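You operate a simulated robot arm through the tools that you are given. There is no shell and no other tool.

You run a simulated robot arm. Do the job below in one go: nothing can be reset, and whatever is moved stays where it is left.

## Task
Give the red-tied open skein 4 turns on the twister.
Fine: then lay it on the grey mat and, last, turn the knob back to 0.
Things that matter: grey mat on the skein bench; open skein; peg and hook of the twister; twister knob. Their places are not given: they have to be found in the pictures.

It is judged by the outcome, as a careful person would: the job done as asked, and still so three seconds after it is handed in. It fails if anything else is knocked over, pushed out of place, dropped, spilled or broken.

## Robot
A 6-joint arm with a four-finger gripper, fixed in place. Base frame: the origin is at the foot of the arm, x ahead of it, y to its left, z up. Lengths are in m, angles in rad, forces in N, time in s.
Its first joint turns from -2.897 to 2.897 rad. Payload 3.43 kg.
The tool frame sits at the grasp point between the pads (the TCP): z along the fingers, y along the line on which they close. The tips reach 0.03 m beyond it. Largest opening 0.12 m; the body of the gripper starts 0.085 m behind the TCP.
Orientation is told as [roll, pitch, yaw] about the base's x, y, z axes, in that order, counted from this pose: with the fingers straight down and closing along the base's y, the tool's x points along the base's -x, its y along +y and its z along -z.

## Interface
- The arm moves only by the tool step_arm. Its arguments are lists of equal length, an entry for each row: "slide": the shift along the tool's x, y, z in m, a list of three; "dr": the turn, a rotation vector about the tool's x, y, z in rad, a list of three; "gripper": the finger opening in m, from 0 to 0.12. In form: {"slide": [[x, y, z], ...], "dr": [[ax, ay, az], ...], "gripper": [gripper, ...]}. A call has 1 to 20 rows; each row shifts and turns the commanded pose from where the row before left it, along the tool's axes as they then stand. Each row takes 0.2 s and may step no farther than 0.05 m and 0.15 rad from the row before; otherwise, or with a gripper value out of range, the whole call is refused. A pose out of reach is approached as far as the arm can. The call stops where the force on the tool passes 90 N (or 10 N more than at its start, if that is more) or the arm is blocked; 0.2 s more then pass. The fingers move at their own pace and stop on an object; they squeeze with about 20 N. The grip force told is the motor's: it shows also when the fingers shut on nothing. Time passes only in rows, and 0.2 s behind the last, so rows that do not move let the fingers close. It gives the time, the measured TCP pose, the force on the tool (base axes), the opening and the grip force at its end, in the units of the frame above (readings bear some noise), with the torque about the TCP (base axes, N m) and any sound that the robot's microphone picked up.
- Cameras (640 x 400 px; columns grow to the right, rows downward): "scene" is fixed at [0.0512, 0.5008, 1.3889]; the picture's right is [-0.08, -1.00, 0.00], its down [-0.36, 0.03, -0.93] and it looks along [0.93, -0.08, -0.36] (base axes); focal length 342 px, centre (320, 200). "wrist" rides on the gripper at [0.072, -0.017, -0.121] in the tool frame; the picture's right is [0.23, 0.97, 0.00], its down [-0.81, 0.19, -0.55] and it looks along [-0.54, 0.13, 0.83] (tool axes); focal length 275 px, centre (320, 200).
- capture(camera): a new picture of that camera. No time passes.
- measure_at(camera, pixels): there is no depth. For up to 12 entries [column, row, z] of the newest picture of that camera ("zoom" is the newest enlarged one), the place [x, y] in the base frame at which the ray of that pixel passes the height z, good to about 0.002 m. No time passes.
- inspect(camera, box): a new picture of the part [left, top, right, bottom] of that camera's present view, enlarged. No time passes.
- hand_in(): hands the job in; it is judged then, once.

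Open the gripper and draw the arm clear of the work before you hand the job in, unless the task says otherwise.

The tools are called after "Emit:" as a command line: name --argument value ..., lists and objects as JSON in quotes. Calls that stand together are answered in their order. step_arm: Moves the arm, as the interface text tells. Its arguments: {"type":"object","properties":{"slide":{"type":"array","items":{"type":"array","items":{"type":"number"}}},"dr":{"type":"array","items":{"type":"array","items":{"type":"number"}}},"gripper":{"type":"array","items":{"type":"number"}}},"required":["slide","dr","gripper"]} The other tools are called the same way: capture (camera) takes a picture; measure_at (camera, pixels) gives the place at which the rays of pixels pass given heights; inspect (camera, box) takes an enlarged picture of a part of a camera's view; hand_in () hands the job in.

At the start:

```text
time: 0.0
eef_pos: [0.3177, 0.2827, 1.245]
ee_rot: [0.002, 0.002, 0.001]
contact_force: [0.0, -0.3, 0.8]
moment: [-0.01, 0.03, 0.05]
width: 0.12
grip_force: 0.1
```

scene: 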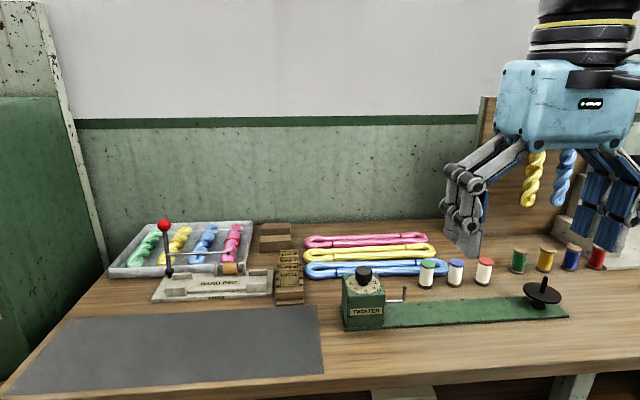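
wrist: 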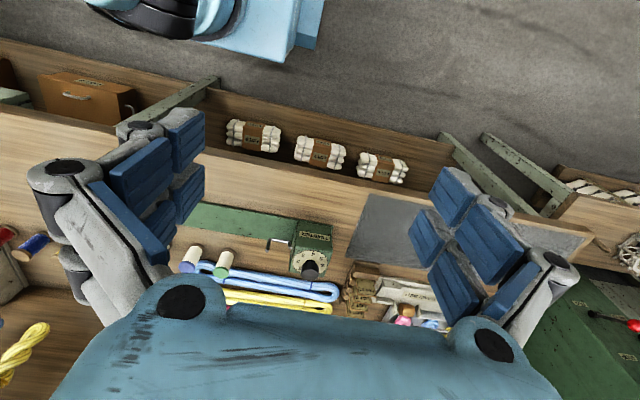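

I start by looking closer at the scene: the twister (box with knob around (364,290), peg post around (542,295)) and the skeins around (370,255).

Emit:
inspect --camera "scene" --box '[320, 220, 580, 340]'

Emit:
inspect --camera "scene" --box '[290, 220, 450, 320]'

Emit:
inspect --camera "scene" --box '[90, 200, 350, 340]'

Emit:
inspect --camera "wrist" --box '[160, 180, 400, 330]'

```text
2.46 times, centred on (450, 280) of scene
```

zoom: 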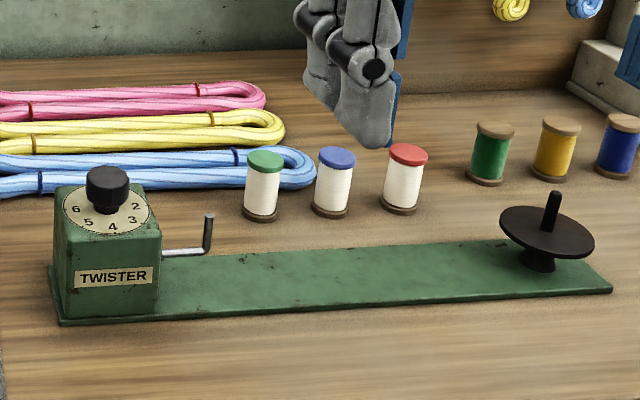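

```text
4.00 times, centred on (370, 270) of scene
```

zoom: 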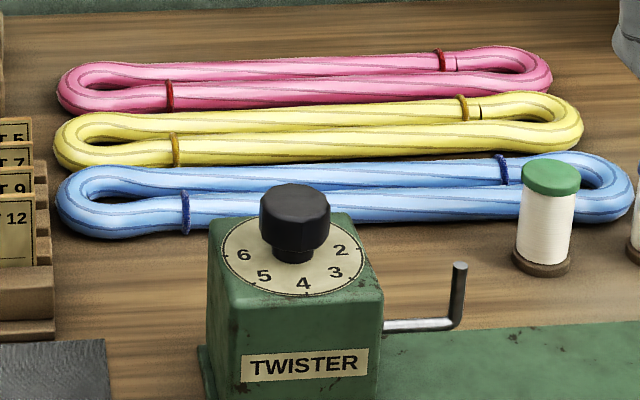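

```text
2.46 times, centred on (220, 270) of scene
```

zoom: 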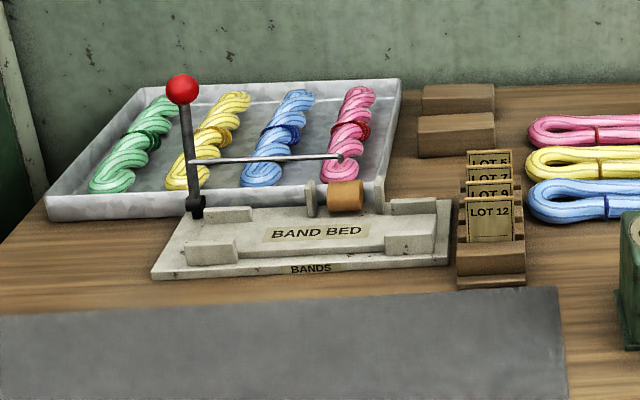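

```text
2.67 times, centred on (280, 255) of wrist
```

zoom: 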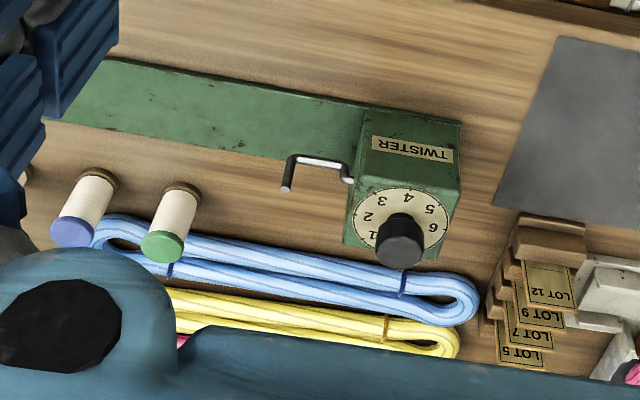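

To find the height of the table and of the twister I intersect the two cameras' rays: mat corner at scene (318,306) / wrist (345,256), and knob top at scene (363,268) / wrist (311,274).

Emit:
measure_at --camera "scene" --pixels '[[318, 306, 0.5], [318, 306, 0.7], [318, 306, 0.9], [363, 268, 0.5], [363, 268, 0.7], [363, 268, 0.9], [324, 375, 0.5], [324, 375, 0.7], [324, 375, 0.9]]'

Emit:
measure_at --camera "wrist" --pixels '[[345.4, 256, 0.5], [345.4, 256, 0.7], [345.4, 256, 0.9], [311, 274, 0.5], [311, 274, 0.7], [311, 274, 0.9], [368.6, 193.9, 0.5], [368.6, 193.9, 0.7], [368.6, 193.9, 0.9]]'

```text
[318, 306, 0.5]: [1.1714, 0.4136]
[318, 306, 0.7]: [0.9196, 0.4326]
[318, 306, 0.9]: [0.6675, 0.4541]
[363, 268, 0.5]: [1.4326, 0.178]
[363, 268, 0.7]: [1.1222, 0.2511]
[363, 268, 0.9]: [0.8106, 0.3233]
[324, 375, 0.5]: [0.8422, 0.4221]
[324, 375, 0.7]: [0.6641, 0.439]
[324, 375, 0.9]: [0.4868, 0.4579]
```

```text
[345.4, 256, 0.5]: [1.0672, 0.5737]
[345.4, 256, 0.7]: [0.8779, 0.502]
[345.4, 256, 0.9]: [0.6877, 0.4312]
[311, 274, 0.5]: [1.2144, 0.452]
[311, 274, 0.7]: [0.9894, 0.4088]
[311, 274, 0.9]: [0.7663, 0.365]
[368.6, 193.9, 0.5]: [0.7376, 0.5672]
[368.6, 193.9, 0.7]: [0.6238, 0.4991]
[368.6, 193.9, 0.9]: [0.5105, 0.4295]
```

The table seems to lie near z≈0.85 and the knob top near z≈0.97 at about (0.69, 0.35). I now measure skein ends (scene (304,242), (428,239)), peg (542,280), and hook (404,288) at likely heights.

Emit:
measure_at --camera "scene" --pixels '[[304, 243, 0.86], [428, 239, 0.86], [303, 255, 0.86], [436, 249, 0.86], [304, 268, 0.86], [448, 269, 0.86], [345, 330, 0.85], [568, 317, 0.85], [542, 306, 0.86], [544, 280, 0.95], [405, 288, 0.93], [404, 300, 0.91]]'

Emit:
measure_at --camera "scene" --pixels '[[80, 318, 0.85], [8, 395, 0.85], [324, 375, 0.85], [318, 306, 0.85], [426, 287, 0.85], [455, 284, 0.85], [483, 284, 0.85], [152, 300, 0.85], [303, 302, 0.85], [110, 277, 0.85]]'

```text
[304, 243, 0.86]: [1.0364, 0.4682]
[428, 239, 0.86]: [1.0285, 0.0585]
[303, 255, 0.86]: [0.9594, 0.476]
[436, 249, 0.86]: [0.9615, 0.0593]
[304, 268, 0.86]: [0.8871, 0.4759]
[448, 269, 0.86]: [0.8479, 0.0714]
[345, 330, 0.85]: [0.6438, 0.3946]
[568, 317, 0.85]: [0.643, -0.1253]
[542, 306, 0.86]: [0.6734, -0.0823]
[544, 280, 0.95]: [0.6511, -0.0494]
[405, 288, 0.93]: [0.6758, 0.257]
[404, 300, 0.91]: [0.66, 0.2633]
```

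```text
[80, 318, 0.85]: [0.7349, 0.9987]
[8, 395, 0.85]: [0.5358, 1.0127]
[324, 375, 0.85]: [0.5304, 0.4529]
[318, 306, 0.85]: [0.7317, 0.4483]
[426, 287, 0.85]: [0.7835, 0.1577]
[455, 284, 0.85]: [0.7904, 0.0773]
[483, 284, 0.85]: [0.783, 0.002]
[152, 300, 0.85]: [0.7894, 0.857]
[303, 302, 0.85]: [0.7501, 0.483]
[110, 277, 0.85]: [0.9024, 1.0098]
```

Pink skein lies far out (x≈1.0), so I need better numbers. I move the arm forward at its present height to view the table with the wrist camera.

Emit:
step_arm --slide '[[-0.04, 0, 0], [-0.04, 0, 0], [-0.04, 0, 0], [-0.04, 0, 0], [-0.04, 0, 0], [0, 0, 0]]' --dr '[[0, 0, 0], [0, 0, 0], [0, 0, 0], [0, 0, 0], [0, 0, 0], [0, 0, 0]]' --gripper '[0.12, 0.12, 0.12, 0.12, 0.12, 0.12]'

Emit:
capture --camera "wrist"

Emit:
capture --camera "scene"

```text
time: 1.4
eef_pos: [0.5025, 0.2793, 1.2513]
ee_rot: [0.002, -0.011, 0.003]
contact_force: [-0.5, 0.6, -0.6]
moment: [0.0, -0.01, 0.0]
width: 0.12
grip_force: 0.1
```

```text
taken
```

wrist: 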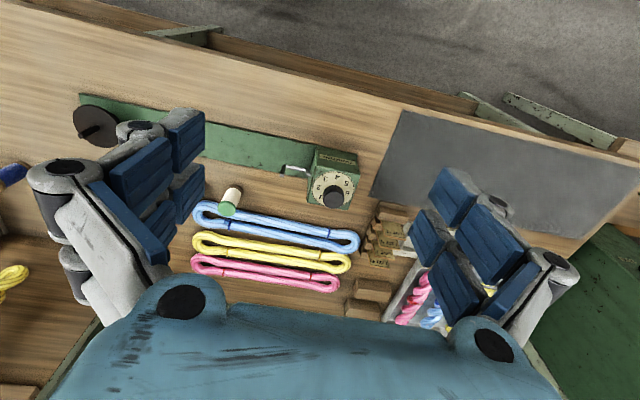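

```text
taken
```

scene: 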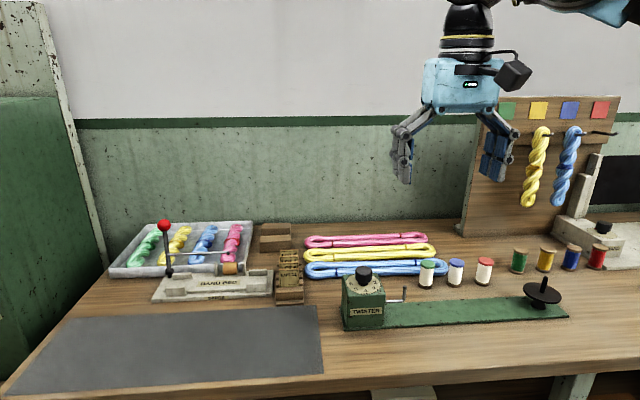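

The pink skein shows in the wrist view from (191,266) to (340,283). I zoom in on it and on the twister.

Emit:
inspect --camera "wrist" --box '[180, 185, 370, 304]'

Emit:
measure_at --camera "wrist" --pixels '[[191, 266, 0.8], [191, 266, 0.86], [191, 266, 0.92], [341, 284, 0.8], [341, 284, 0.86], [341, 284, 0.92], [333, 196, 0.9], [333, 196, 0.96], [333, 196, 1.0], [371, 193, 0.8], [371, 193, 0.86], [371, 193, 0.92]]'

Emit:
measure_at --camera "scene" --pixels '[[428, 238, 0.8], [428, 238, 0.86], [428, 238, 0.92], [304, 243, 0.8], [304, 243, 0.86], [304, 243, 0.92], [363, 272, 0.9], [363, 272, 0.96], [363, 272, 1.0], [318, 306, 0.8], [318, 306, 0.86], [318, 306, 0.92]]'

```text
3.36 times, centred on (275, 244) of wrist
```

zoom: 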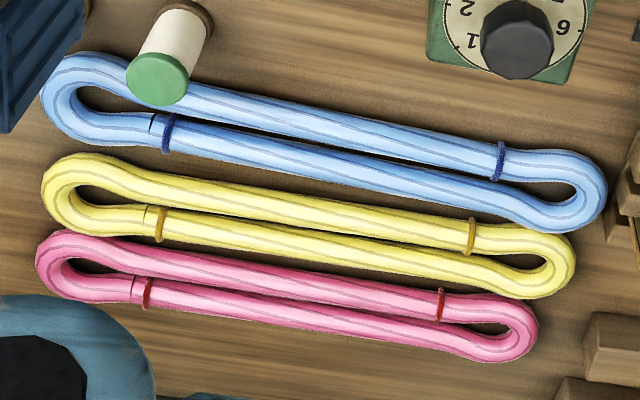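

```text
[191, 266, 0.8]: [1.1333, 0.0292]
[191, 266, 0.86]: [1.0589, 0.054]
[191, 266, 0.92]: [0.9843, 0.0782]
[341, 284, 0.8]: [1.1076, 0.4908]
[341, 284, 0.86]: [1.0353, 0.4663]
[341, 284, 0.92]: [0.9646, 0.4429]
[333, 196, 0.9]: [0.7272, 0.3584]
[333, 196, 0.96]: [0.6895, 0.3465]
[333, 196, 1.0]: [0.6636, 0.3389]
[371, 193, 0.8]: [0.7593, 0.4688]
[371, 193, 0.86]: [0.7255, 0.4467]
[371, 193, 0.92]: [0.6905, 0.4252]
```

```text
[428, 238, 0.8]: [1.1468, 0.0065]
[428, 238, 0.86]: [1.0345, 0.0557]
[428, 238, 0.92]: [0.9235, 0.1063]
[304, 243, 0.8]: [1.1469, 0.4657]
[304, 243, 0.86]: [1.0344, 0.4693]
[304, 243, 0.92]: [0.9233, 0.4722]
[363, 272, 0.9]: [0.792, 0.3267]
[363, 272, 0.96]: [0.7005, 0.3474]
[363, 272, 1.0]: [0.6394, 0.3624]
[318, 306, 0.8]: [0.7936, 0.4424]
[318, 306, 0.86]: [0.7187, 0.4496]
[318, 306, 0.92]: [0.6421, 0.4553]
```

The skeins lie at z≈0.86, pink one along y from 0.055 to 0.468 at x≈1.03. Next I lower the camera over the hook end of the twister to see the hook and knob closely.

Emit:
step_arm --slide '[[-0.01, -0.02, 0.04], [-0.01, -0.02, 0.04], [-0.01, -0.01, 0.04], [0, 0, 0.01], [0, 0, 0]]' --dr '[[0, 0, 0], [0, 0, 0], [0, 0, 0], [0, 0, 0], [0, 0, 0]]' --gripper '[0.12, 0.12, 0.12, 0.12, 0.12]'

Emit:
capture --camera "wrist"

```text
time: 2.6
eef_pos: [0.5339, 0.2314, 1.1199]
ee_rot: [0.001, -0.014, 0.0]
contact_force: [-0.5, 0.7, -0.1]
moment: [-0.01, -0.02, 0.02]
width: 0.12
grip_force: 0.1
```

```text
taken
```

wrist: 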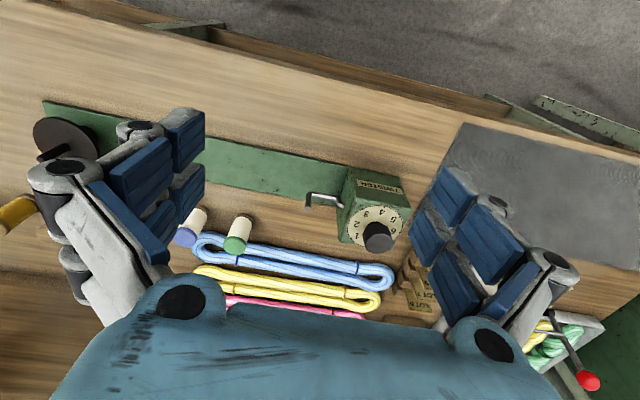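

The twister box and hook show near (345,205). I zoom there.

Emit:
inspect --camera "wrist" --box '[290, 155, 430, 255]'

Emit:
inspect --camera "scene" --box '[335, 255, 425, 335]'

Emit:
inspect --camera "scene" --box '[500, 260, 590, 330]'

```text
4.00 times, centred on (360, 205) of wrist
```

zoom: 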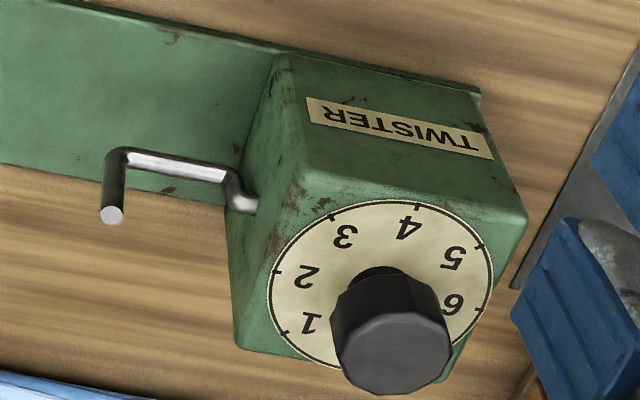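

```text
5.00 times, centred on (380, 295) of scene
```

zoom: 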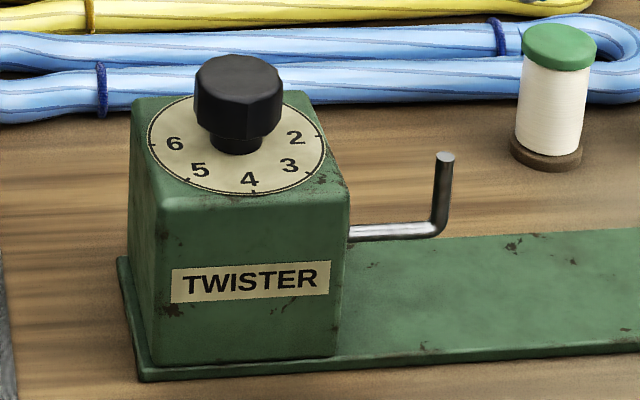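

```text
5.71 times, centred on (545, 295) of scene
```

zoom: 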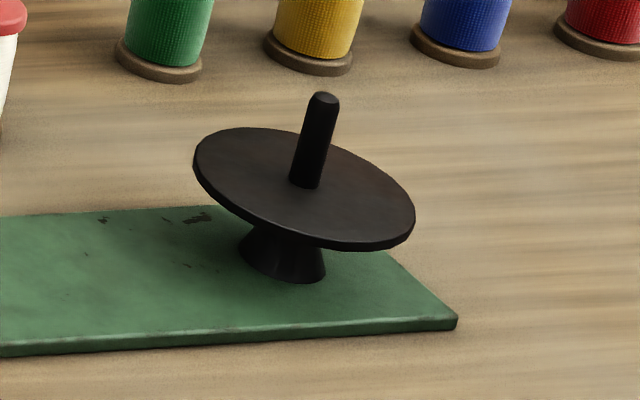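

The dial reads 0 at the back (+x), 4 toward the robot, 45° per number clockwise from above. I triangulate the hook tip (scene (405,286.4), wrist (308,208.5)) and get peg rays (zoom (305,183) base, (324,97) tip).

Emit:
measure_at --camera "scene" --pixels '[[405, 286.4, 0.9], [405, 286.4, 0.93], [405, 286.4, 0.96], [403.2, 301, 0.88], [403.2, 301, 0.91], [403.2, 301, 0.94], [542.4, 292, 0.88], [542.4, 292, 0.91], [542.4, 292, 0.94], [545.7, 276.8, 0.92], [545.7, 276.8, 0.95], [545.7, 276.8, 0.98]]'

Emit:
measure_at --camera "wrist" --pixels '[[308, 208.5, 0.9], [308, 208.5, 0.93], [308, 208.5, 0.96], [308.7, 193.7, 0.88], [308.7, 193.7, 0.91], [308.7, 193.7, 0.94]]'

```text
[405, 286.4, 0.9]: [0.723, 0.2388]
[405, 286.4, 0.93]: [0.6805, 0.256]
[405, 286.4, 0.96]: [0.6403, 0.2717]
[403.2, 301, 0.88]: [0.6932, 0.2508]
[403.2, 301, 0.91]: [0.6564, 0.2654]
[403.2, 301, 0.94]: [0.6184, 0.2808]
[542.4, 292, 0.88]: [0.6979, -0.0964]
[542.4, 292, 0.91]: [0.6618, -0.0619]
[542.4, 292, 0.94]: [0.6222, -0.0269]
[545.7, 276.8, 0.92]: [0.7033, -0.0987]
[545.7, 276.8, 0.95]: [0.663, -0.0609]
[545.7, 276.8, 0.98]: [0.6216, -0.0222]
```

```text
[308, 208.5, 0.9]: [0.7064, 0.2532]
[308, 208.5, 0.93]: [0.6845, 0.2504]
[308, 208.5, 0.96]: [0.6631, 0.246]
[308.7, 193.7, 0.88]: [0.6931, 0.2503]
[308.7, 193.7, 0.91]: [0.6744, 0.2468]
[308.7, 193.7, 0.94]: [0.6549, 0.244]
```

Hook upright is at about (0.689, 0.251), tip z≈0.925; peg at about (0.69, -0.088), disc at z≈0.886, tip z≈0.93. Now I go out over the skeins at z≈1.1 to see them closely and test the reach.

Emit:
step_arm --slide '[[-0.04, 0, 0], [-0.04, 0, 0], [-0.04, 0, 0], [-0.04, 0, 0], [-0.04, 0, 0], [-0.04, 0, 0], [-0.04, 0, 0], [-0.04, 0, 0], [0, 0, 0], [0, 0, 0]]' --dr '[[0, 0, 0], [0, 0, 0], [0, 0, 0], [0, 0, 0], [0, 0, 0], [0, 0, 0], [0, 0, 0], [0, 0, 0], [0, 0, 0], [0, 0, 0]]' --gripper '[0.12, 0.12, 0.12, 0.12, 0.12, 0.12, 0.12, 0.12, 0.12, 0.12]'

Emit:
capture --camera "wrist"

Emit:
capture --camera "scene"

```text
time: 4.8
eef_pos: [0.8563, 0.2327, 1.1261]
ee_rot: [0.003, -0.013, -0.002]
contact_force: [0.2, -0.9, 0.0]
moment: [-0.01, 0.03, 0.0]
width: 0.12
grip_force: 0.0
```

```text
taken
```

wrist: 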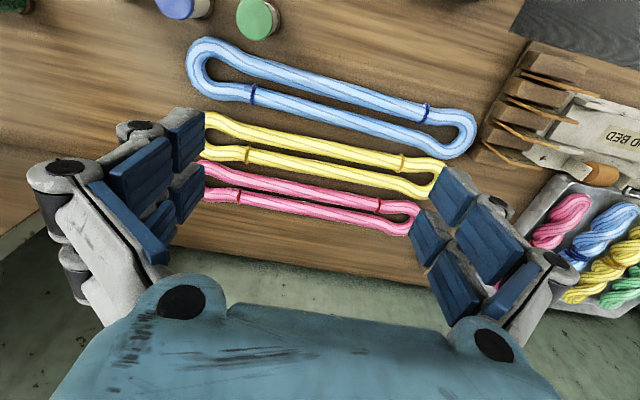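

```text
taken
```

scene: 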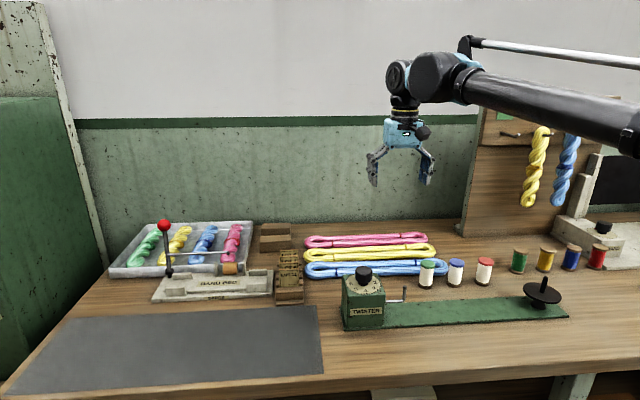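

The three skeins are seen clearly now between the fingers. I zoom on pink/yellow to see the gap between them.

Emit:
inspect --camera "wrist" --box '[190, 90, 450, 252]'

Emit:
inspect --camera "wrist" --box '[195, 140, 325, 220]'

Emit:
inspect --camera "wrist" --box '[310, 150, 440, 240]'

```text
2.46 times, centred on (320, 171) of wrist
```

zoom: 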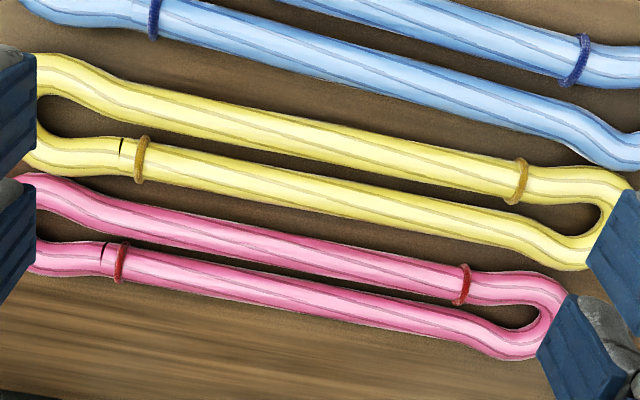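

```text
4.92 times, centred on (260, 180) of wrist
```

zoom: 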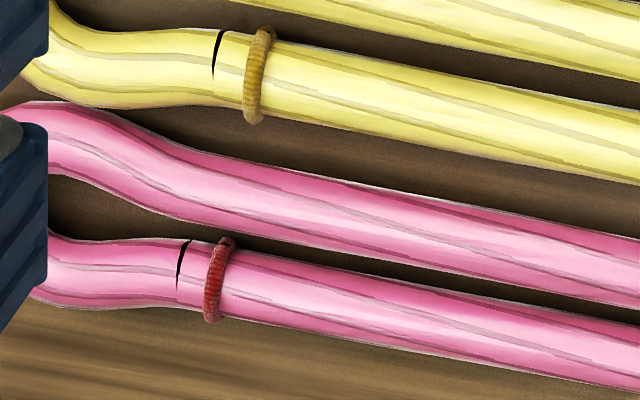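

```text
4.44 times, centred on (375, 195) of wrist
```

zoom: 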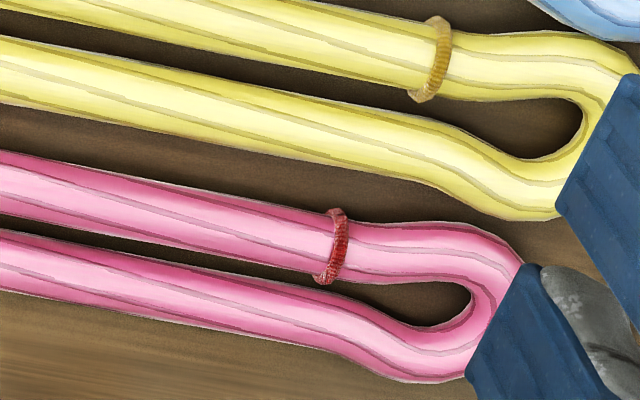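

I measure strand edges and hole positions in this zoom (pink strands centred around rows 195 and 272 at column 100; pink hole near (435,303)).

Emit:
measure_at --camera "zoom" --pixels '[[100, 58, 0.8625], [100, 128, 0.8625], [100, 165, 0.8625], [100, 225, 0.8625], [100, 245, 0.8625], [100, 302, 0.8625], [400, 178, 0.8625], [400, 223, 0.8625], [435, 303, 0.8625], [370, 283, 0.8625], [520, 268, 0.8625], [465, 383, 0.8625]]'

Emit:
measure_at --camera "wrist" --pixels '[[260, 141, 0.8625], [260, 169, 0.8625], [260, 177, 0.8625], [260, 190, 0.8625], [260, 194, 0.8625], [260, 206, 0.8625]]'

```text
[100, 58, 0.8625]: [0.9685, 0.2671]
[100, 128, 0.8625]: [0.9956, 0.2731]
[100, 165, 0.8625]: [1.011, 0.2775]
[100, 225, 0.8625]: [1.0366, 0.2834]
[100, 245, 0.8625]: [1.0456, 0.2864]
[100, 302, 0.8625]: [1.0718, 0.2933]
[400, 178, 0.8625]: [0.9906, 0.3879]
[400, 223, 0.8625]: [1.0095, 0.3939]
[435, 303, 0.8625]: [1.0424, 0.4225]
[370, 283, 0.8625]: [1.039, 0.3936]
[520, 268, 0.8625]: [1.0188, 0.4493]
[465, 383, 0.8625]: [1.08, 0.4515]
```

```text
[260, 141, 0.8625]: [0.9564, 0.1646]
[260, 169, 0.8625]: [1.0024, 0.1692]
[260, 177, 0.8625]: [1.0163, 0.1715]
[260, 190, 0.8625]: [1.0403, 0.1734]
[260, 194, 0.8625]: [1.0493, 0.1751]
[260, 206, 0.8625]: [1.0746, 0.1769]
```

The pink strands are about 0.025 m thick: near one at x≈1.024, far one at x≈1.059, and the gap to the yellow is about 0.016 m. I test how far out the tool-down pose reaches, well above the table.

Emit:
step_arm --slide '[[-0.03, 0, 0.02], [-0.03, 0, 0.02], [-0.03, 0, 0.02], [-0.03, 0, 0.02], [-0.03, 0, 0.02], [-0.03, 0, 0.02], [0, 0, 0], [0, 0, 0]]' --dr '[[0, 0, 0], [0, 0, 0], [0, 0, 0], [0, 0, 0], [0, 0, 0], [0, 0, 0], [0, 0, 0], [0, 0, 0]]' --gripper '[0.12, 0.12, 0.12, 0.12, 0.12, 0.12, 0.12, 0.12]'

Emit:
capture --camera "scene"

```text
time: 6.6
eef_pos: [1.0374, 0.2334, 1.0073]
ee_rot: [0.001, -0.012, 0.0]
contact_force: [1.2, -1.1, 0.0]
moment: [0.01, 0.0, -0.01]
width: 0.1199
grip_force: 0.0
```

```text
taken
```

scene: 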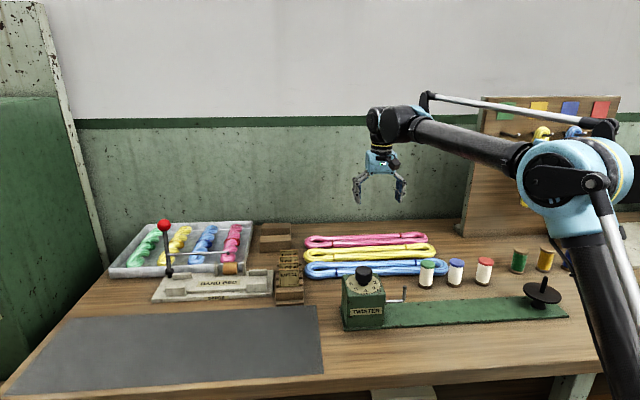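

Tool-down reach is fine: the TCP got to (1.037, 0.233, 1.007). Now I turn the gripper by +90° yaw so that the fingers close along x, above the skein's middle.

Emit:
step_arm --slide '[[0, 0.028, 0], [0, 0, 0], [0, 0, 0], [0, 0, 0], [0, 0, 0], [0, 0, 0], [0, 0, 0], [0, 0, 0], [0, 0, 0], [0, 0, 0], [0, 0, 0], [0, 0, 0], [0, 0, 0], [0, 0, 0]]' --dr '[[0, 0, 0], [0, 0, -0.1428], [0, 0, -0.1428], [0, 0, -0.1428], [0, 0, -0.1428], [0, 0, -0.1428], [0, 0, -0.1428], [0, 0, -0.1428], [0, 0, -0.1428], [0, 0, -0.1428], [0, 0, -0.1428], [0, 0, -0.1428], [0, 0, 0], [0, 0, 0]]' --gripper '[0.12, 0.12, 0.12, 0.12, 0.12, 0.12, 0.12, 0.12, 0.12, 0.12, 0.12, 0.12, 0.12, 0.12]'

Emit:
capture --camera "wrist"

Emit:
capture --camera "scene"

```text
time: 9.6
eef_pos: [1.0342, 0.2598, 1.008]
ee_rot: [-0.012, -0.002, 1.572]
contact_force: [-0.9, 0.3, 0.2]
moment: [-0.01, -0.01, 0.01]
width: 0.1199
grip_force: 0.1
```

```text
taken
```

wrist: 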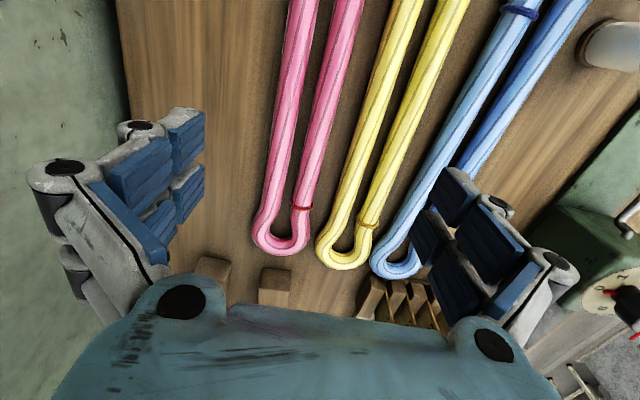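

```text
taken
```

scene: 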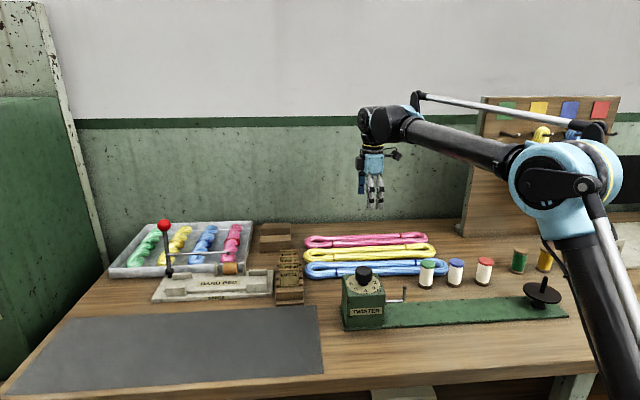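

The fingers now close along x with the pink skein below. I measure its strand edges near image row 113 (below the TCP) for centring, and zoom in.

Emit:
inspect --camera "wrist" --box '[240, 60, 400, 160]'

Emit:
inspect --camera "wrist" --box '[240, 0, 440, 125]'

Emit:
inspect --camera "wrist" --box '[230, 180, 350, 260]'

```text
4.00 times, centred on (320, 110) of wrist
```

zoom: 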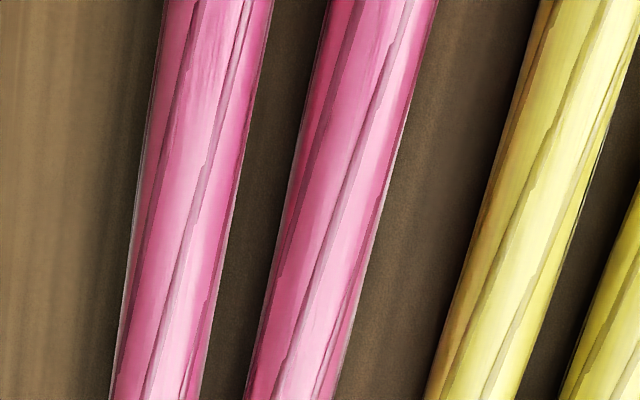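

```text
3.20 times, centred on (340, 62) of wrist
```

zoom: 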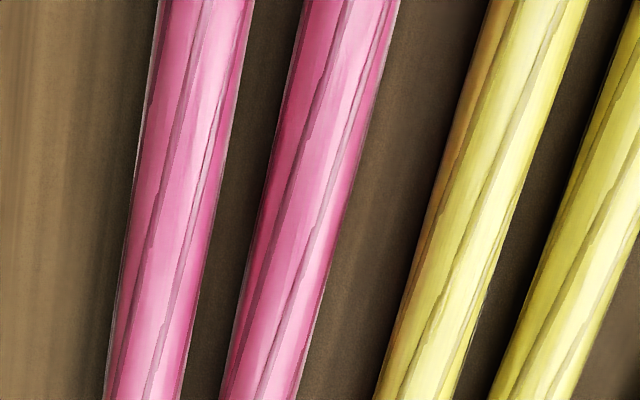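

```text
5.00 times, centred on (290, 220) of wrist
```

zoom: 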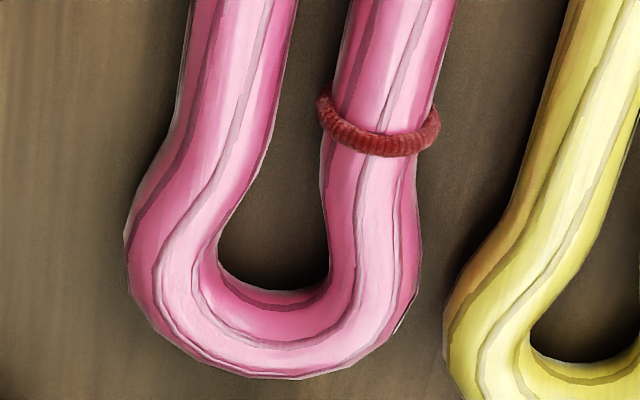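

I measure strand edges at wrist row 113 and the +y end hole in the last zoom (hole end (275,292), sides at row 250 about 218 and 328).

Emit:
measure_at --camera "wrist" --pixels '[[273.5, 113, 0.8625], [298.7, 113, 0.8625], [310.7, 113, 0.8625], [336, 113, 0.8625], [360, 113, 0.8625], [385, 113, 0.8625], [291, 10, 0.8625], [316, 10, 0.8625], [334, 10, 0.8625], [363, 10, 0.8625]]'

Emit:
measure_at --camera "zoom" --pixels '[[275, 290, 0.8625], [218, 250, 0.8625], [328, 250, 0.8625], [125, 250, 0.8625], [420, 250, 0.8625], [280, 378, 0.8625], [300, 130, 0.8625], [240, 190, 0.8625], [322, 190, 0.8625]]'

```text
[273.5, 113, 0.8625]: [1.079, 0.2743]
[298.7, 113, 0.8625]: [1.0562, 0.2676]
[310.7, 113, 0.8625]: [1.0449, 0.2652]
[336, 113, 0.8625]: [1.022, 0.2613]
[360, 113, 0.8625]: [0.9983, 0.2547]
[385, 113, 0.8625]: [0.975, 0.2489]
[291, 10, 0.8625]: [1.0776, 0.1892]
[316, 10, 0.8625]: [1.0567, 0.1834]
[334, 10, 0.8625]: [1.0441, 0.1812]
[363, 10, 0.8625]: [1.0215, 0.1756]
```

```text
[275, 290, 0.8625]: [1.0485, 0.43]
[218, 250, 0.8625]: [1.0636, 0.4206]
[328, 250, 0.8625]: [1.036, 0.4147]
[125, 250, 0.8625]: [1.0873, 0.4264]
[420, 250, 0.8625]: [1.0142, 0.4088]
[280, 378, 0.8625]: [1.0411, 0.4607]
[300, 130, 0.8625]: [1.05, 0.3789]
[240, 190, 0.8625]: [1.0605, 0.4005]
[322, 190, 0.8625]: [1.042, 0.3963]
```

From overhead, the pink skein's centre line is at x≈1.0505, y centre ≈0.259, with strands from 1.022 to 1.079 and yellow's edge at 0.998. I centre over it, correct the small tilt, set the opening to 0.071 and descend part way.

Emit:
step_arm --slide '[[0, -0.0165, 0], [0, 0, 0], [0, 0, 0.03], [0, 0, 0.03], [0, 0, 0.02], [0, 0, 0], [0, 0, 0]]' --dr '[[0, 0, 0], [-0.012, 0, 0], [0, 0, 0], [0, 0, 0], [0, 0, 0], [0, 0, 0], [0, 0, 0]]' --gripper '[0.071, 0.071, 0.071, 0.071, 0.071, 0.071, 0.071]'

Emit:
capture --camera "wrist"

Emit:
inspect --camera "scene" --box '[290, 180, 450, 280]'

```text
time: 11.2
eef_pos: [1.0491, 0.2592, 0.9287]
ee_rot: [0.0, -0.002, 1.57]
contact_force: [-0.2, 1.4, -0.5]
moment: [0.0, 0.03, 0.01]
width: 0.0708
grip_force: 0.0
```

```text
taken
```

wrist: 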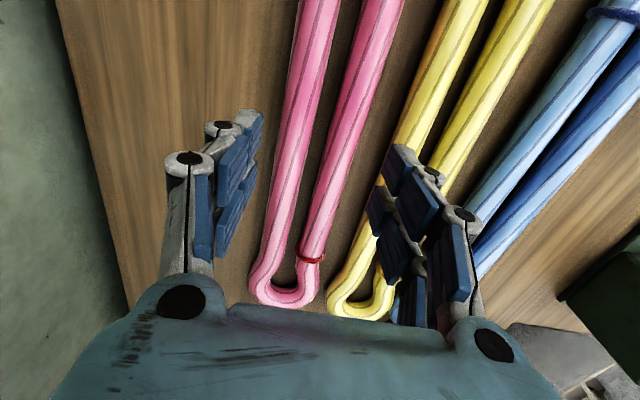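

```text
4.00 times, centred on (370, 230) of scene
```

zoom: 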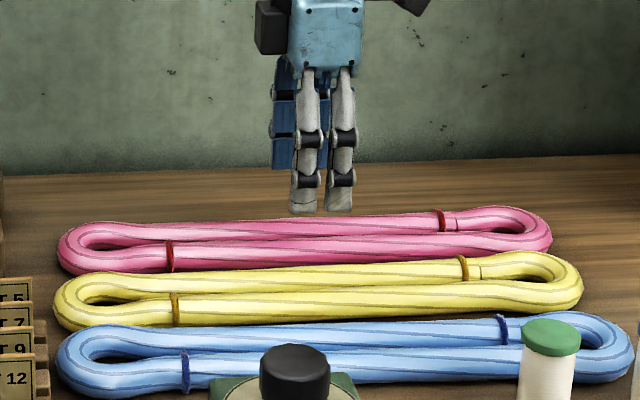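

I check where the near finger will land relative to the yellow skein with a closer look at the fingertips.

Emit:
inspect --camera "wrist" --box '[340, 90, 500, 210]'

Emit:
inspect --camera "wrist" --box '[180, 60, 340, 160]'

```text
3.33 times, centred on (420, 150) of wrist
```

zoom: 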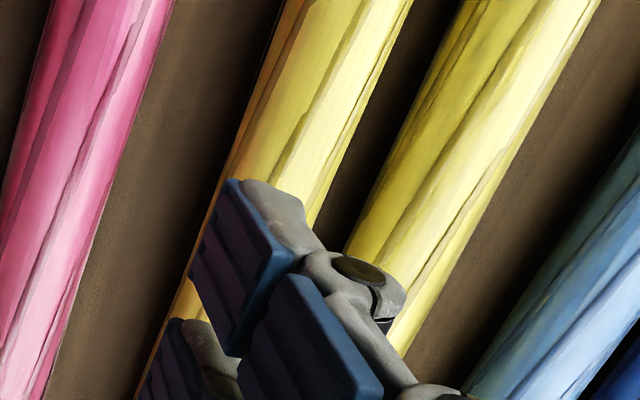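

```text
4.00 times, centred on (260, 110) of wrist
```

zoom: 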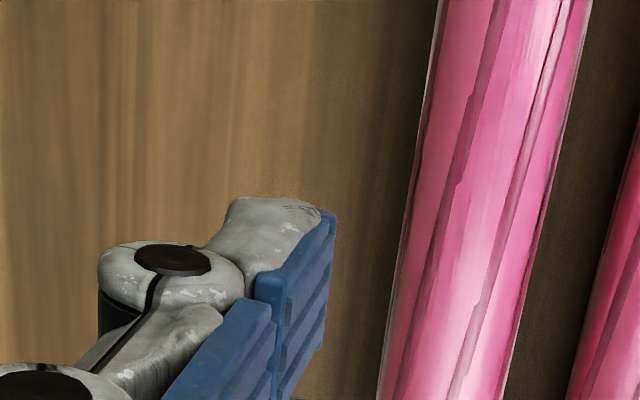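

I measure the fingertip inner faces at the tip height (0.899) to check centring: near finger about (392,147), far finger about (262,113).

Emit:
measure_at --camera "wrist" --pixels '[[392.4, 147, 0.9], [262, 113.5, 0.9], [405, 146, 0.9], [237, 110, 0.9], [330, 113, 0.85], [358, 113, 0.85], [287, 113, 0.85], [316, 113, 0.85], [400, 113, 0.85], [330, 60, 0.85]]'

```text
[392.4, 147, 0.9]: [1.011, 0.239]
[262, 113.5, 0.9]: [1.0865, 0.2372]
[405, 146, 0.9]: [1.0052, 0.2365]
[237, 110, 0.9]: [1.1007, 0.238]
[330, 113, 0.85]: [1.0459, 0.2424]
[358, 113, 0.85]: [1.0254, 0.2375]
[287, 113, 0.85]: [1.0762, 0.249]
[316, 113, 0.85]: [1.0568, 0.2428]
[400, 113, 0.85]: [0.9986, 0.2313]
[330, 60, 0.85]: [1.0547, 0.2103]
```

Fingers are centred at about x 1.049. I shift 1.6 mm outward, narrow the opening to 0.066 and descend to tips ≈0.862.

Emit:
step_arm --slide '[[0, -0.0016, 0], [0, 0, 0.015], [0, 0, 0.012], [0, 0, 0.01], [0, 0, 0]]' --dr '[[0, 0, 0], [0, 0, 0], [0, 0, 0], [0, 0, 0], [0, 0, 0]]' --gripper '[0.066, 0.066, 0.066, 0.066, 0.066]'

Emit:
inspect --camera "scene" --box '[310, 190, 430, 265]'

Emit:
capture --camera "wrist"

```text
time: 12.4
eef_pos: [1.0527, 0.2605, 0.8923]
ee_rot: [-0.001, 0.0, 1.571]
contact_force: [-0.1, 0.2, 0.2]
moment: [0.0, -0.05, -0.01]
width: 0.0661
grip_force: 0.3
```

```text
5.33 times, centred on (370, 228) of scene
```

zoom: 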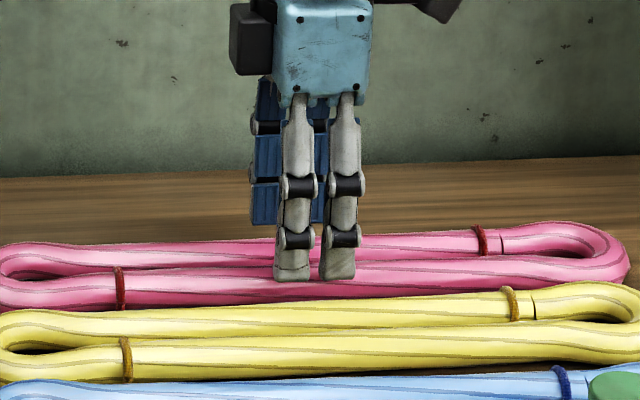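

```text
taken
```

wrist: 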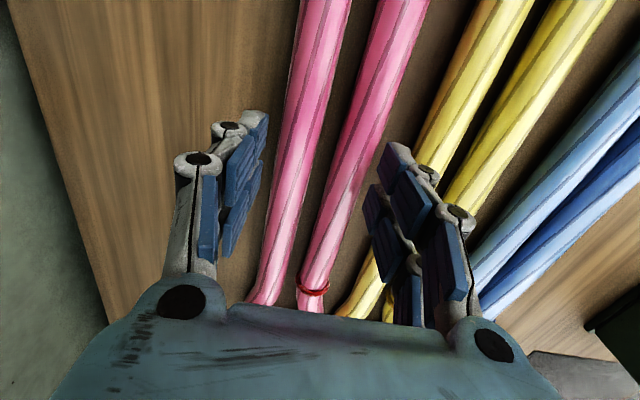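

Tips are near 0.862 with no contact. I ease down a few more mm while shifting 1.5 mm back toward -x.

Emit:
step_arm --slide '[[0, 0.0015, 0.004], [0, 0, 0.003], [0, 0, 0]]' --dr '[[0, 0, 0], [0, 0, 0], [0, 0, 0]]' --gripper '[0.066, 0.066, 0.066]'

Emit:
inspect --camera "wrist" --box '[230, 80, 450, 220]'

```text
time: 13.2
eef_pos: [1.0517, 0.2608, 0.8854]
ee_rot: [0.001, -0.002, 1.573]
contact_force: [-0.1, -0.7, 0.5]
moment: [-0.02, -0.02, 0.03]
width: 0.0661
grip_force: 0.1
```

```text
2.86 times, centred on (340, 150) of wrist
```

zoom: 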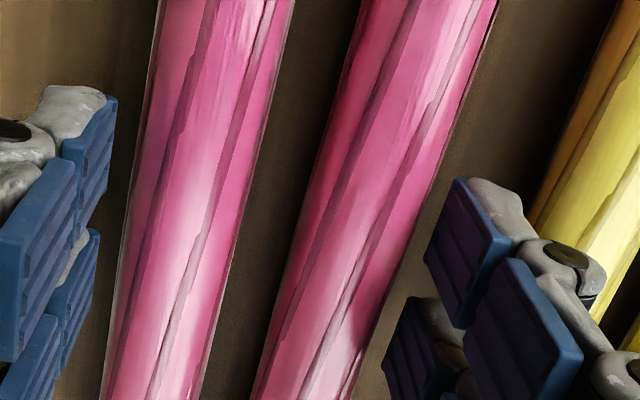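

The near finger is in the gap with clearance on both sides. I continue down in 3 mm steps, watching the force.

Emit:
step_arm --slide '[[0, 0, 0.003], [0, 0, 0.002], [0, 0, 0]]' --dr '[[0, 0, 0], [0, 0, 0], [0, 0, 0]]' --gripper '[0.066, 0.066, 0.066]'

```text
time: 14.0
eef_pos: [1.0512, 0.2597, 0.8807]
ee_rot: [0.0, -0.003, 1.571]
contact_force: [-0.3, 0.4, 0.0]
moment: [0.0, -0.02, -0.02]
width: 0.0659
grip_force: 0.1
```

Tips are at about 0.851, still no contact. I go down another 4 mm.

Emit:
step_arm --slide '[[0, 0, 0.002], [0, 0, 0.002], [0, 0, 0]]' --dr '[[0, 0, 0], [0, 0, 0], [0, 0, 0]]' --gripper '[0.066, 0.066, 0.066]'

Emit:
inspect --camera "scene" --box '[310, 190, 430, 265]'

```text
time: 14.8
eef_pos: [1.0523, 0.2601, 0.8749]
ee_rot: [-0.002, 0.0, 1.571]
contact_force: [-0.1, -0.2, 0.1]
moment: [0.03, 0.03, -0.01]
width: 0.0662
grip_force: 0.1
```

```text
5.33 times, centred on (370, 228) of scene
```

zoom: 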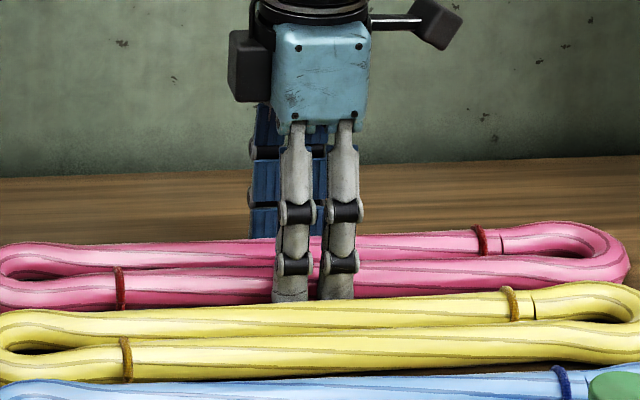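

Tips are at 0.845 and still free; they now reach below the strands' middle. I close the fingers on both strands.

Emit:
step_arm --slide '[[0, 0, 0], [0, 0, 0], [0, 0, 0], [0, 0, 0]]' --dr '[[0, 0, 0], [0, 0, 0], [0, 0, 0], [0, 0, 0]]' --gripper '[0.05, 0.035, 0.03, 0.03]'

Emit:
capture --camera "wrist"

Emit:
inspect --camera "scene" --box '[290, 180, 450, 280]'

```text
time: 15.8
eef_pos: [1.0521, 0.2603, 0.8759]
ee_rot: [-0.001, -0.002, 1.571]
contact_force: [0.1, 1.6, 4.0]
moment: [0.04, 0.05, 0.16]
width: 0.0592
grip_force: 19.9
```

```text
taken
```

wrist: 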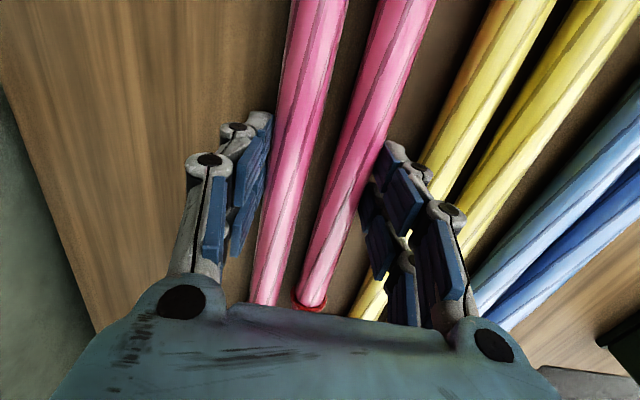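

```text
4.00 times, centred on (370, 230) of scene
```

zoom: 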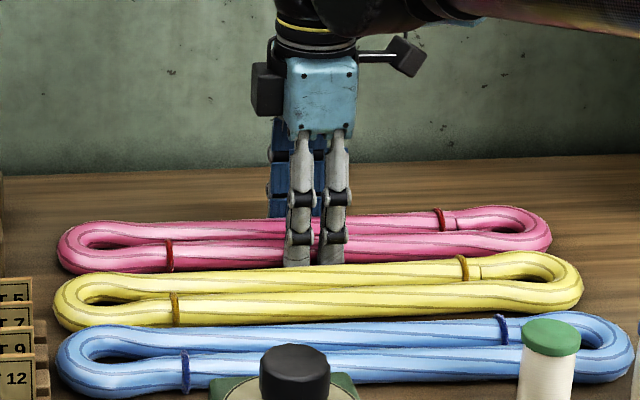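

Grip is firm at width 0.059 with 19.9 N: the skein holds its shape. I lift it slowly, first 4 cm.

Emit:
step_arm --slide '[[0, 0, -0.01], [0, 0, -0.015], [0, 0, -0.015], [0, 0, 0], [0, 0, 0]]' --dr '[[0, 0, 0], [0, 0, 0], [0, 0, 0], [0, 0, 0], [0, 0, 0]]' --gripper '[0.03, 0.03, 0.03, 0.03, 0.03]'

Emit:
capture --camera "wrist"

Emit:
inspect --camera "scene" --box '[290, 180, 450, 280]'

```text
time: 17.0
eef_pos: [1.052, 0.2606, 0.9142]
ee_rot: [0.002, -0.001, 1.57]
contact_force: [-0.2, 0.5, 0.1]
moment: [0.0, 0.0, 0.0]
width: 0.0593
grip_force: 20.2
```

```text
taken
```

wrist: 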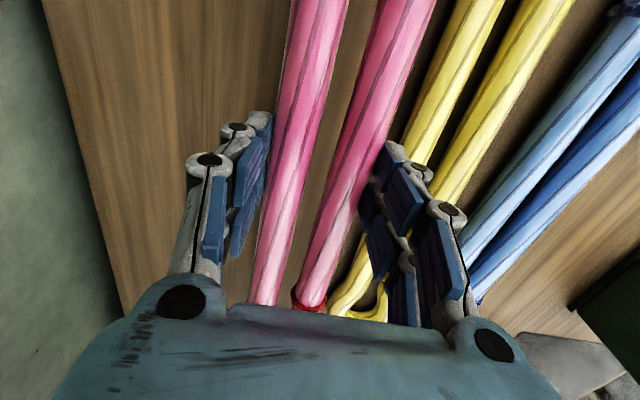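

```text
4.00 times, centred on (370, 230) of scene
```

zoom: 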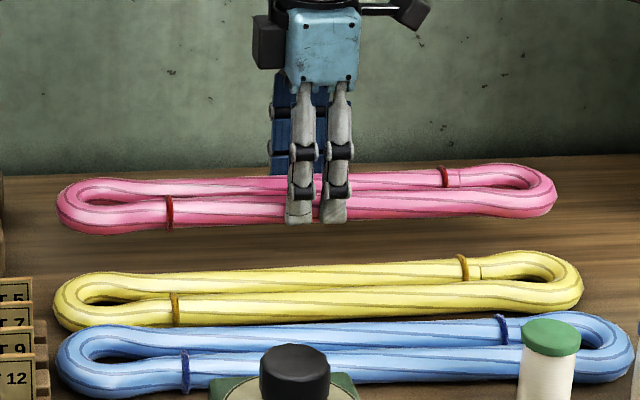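

The skein is lifted level and rigid. I zoom on both ends of it to measure the holes relative to the TCP.

Emit:
inspect --camera "scene" --box '[295, 210, 375, 260]'

Emit:
measure_at --camera "zoom" --pixels '[[20, 150, 0.891], [640, 150, 0.891]]'

Emit:
inspect --camera "scene" --box '[365, 205, 445, 255]'

```text
8.00 times, centred on (335, 235) of scene
```

zoom: 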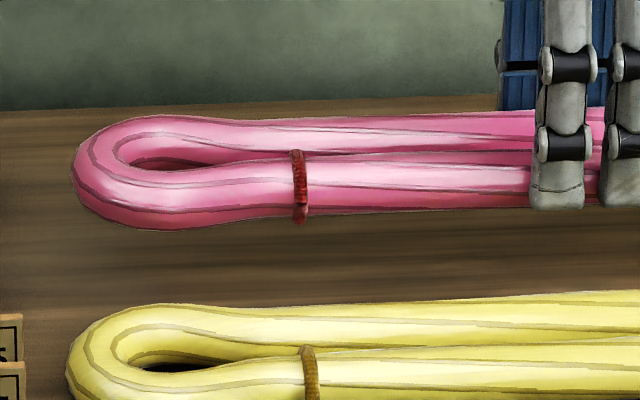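

```text
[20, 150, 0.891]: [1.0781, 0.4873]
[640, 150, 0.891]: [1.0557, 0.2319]
```

```text
8.00 times, centred on (405, 230) of scene
```

zoom: 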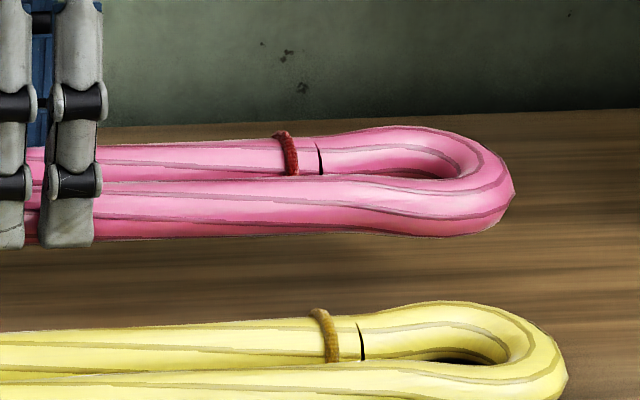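

I measure the outer and inner loop ends at the skein's present height (≈0.891).

Emit:
measure_at --camera "scene" --pixels '[[304.1, 231.5, 0.891], [429.4, 229.4, 0.891], [309.3, 229.5, 0.891], [423, 226, 0.891], [315, 230, 0.891], [415, 227, 0.891], [386, 302.6, 0.885], [387, 290, 0.9], [386, 326, 0.855]]'

```text
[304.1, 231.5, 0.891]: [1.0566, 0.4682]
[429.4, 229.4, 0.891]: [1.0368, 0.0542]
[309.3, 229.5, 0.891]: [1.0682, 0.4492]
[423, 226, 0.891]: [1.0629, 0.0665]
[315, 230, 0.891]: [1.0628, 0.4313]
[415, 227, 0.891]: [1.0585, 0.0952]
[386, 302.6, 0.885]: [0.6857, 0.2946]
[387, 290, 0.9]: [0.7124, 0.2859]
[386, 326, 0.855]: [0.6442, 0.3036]
```

Skein outer ends are at y 0.468 and 0.053, so its centre is at the TCP (y 0.2606), inner length about 0.366 vs pins 0.348 apart: it fits. I lift to z≈1.05 and bring it back toward x≈0.69.

Emit:
step_arm --slide '[[0, 0, -0.03], [0, 0, -0.035], [0, 0, -0.035], [0, 0, -0.03], [0, 0.02, 0], [0, 0.035, 0], [0, 0.035, 0], [0, 0.035, 0], [0, 0.035, 0], [0, 0.035, 0], [0, 0.035, 0], [0, 0.035, 0], [0, 0.035, 0], [0, 0.035, 0], [0, 0.027, 0], [0, 0, 0], [0, 0, 0]]' --dr '[[0, 0, 0], [0, 0, 0], [0, 0, 0], [0, 0, 0], [0, 0, 0], [0, 0, 0], [0, 0, 0], [0, 0, 0], [0, 0, 0], [0, 0, 0], [0, 0, 0], [0, 0, 0], [0, 0, 0], [0, 0, 0], [0, 0, 0], [0, 0, 0], [0, 0, 0]]' --gripper '[0.03, 0.03, 0.03, 0.03, 0.03, 0.03, 0.03, 0.03, 0.03, 0.03, 0.03, 0.03, 0.03, 0.03, 0.03, 0.03, 0.03]'

Emit:
capture --camera "scene"

Emit:
capture --camera "wrist"

```text
time: 20.6
eef_pos: [0.6915, 0.2603, 1.0438]
ee_rot: [0.0, -0.001, 1.571]
contact_force: [0.6, -0.8, -1.3]
moment: [0.0, -0.02, 0.01]
width: 0.0592
grip_force: 20.2
```

```text
taken
```

scene: 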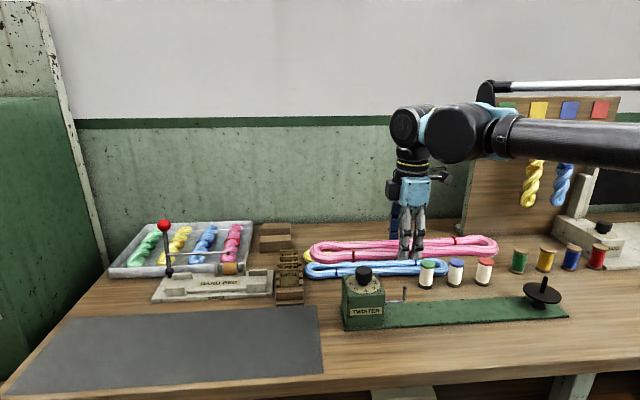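

```text
taken
```

wrist: 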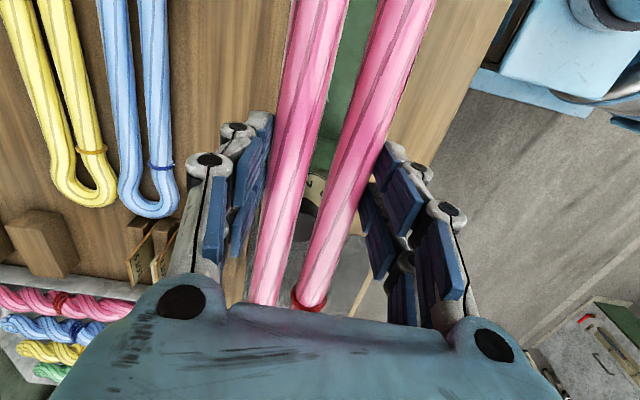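

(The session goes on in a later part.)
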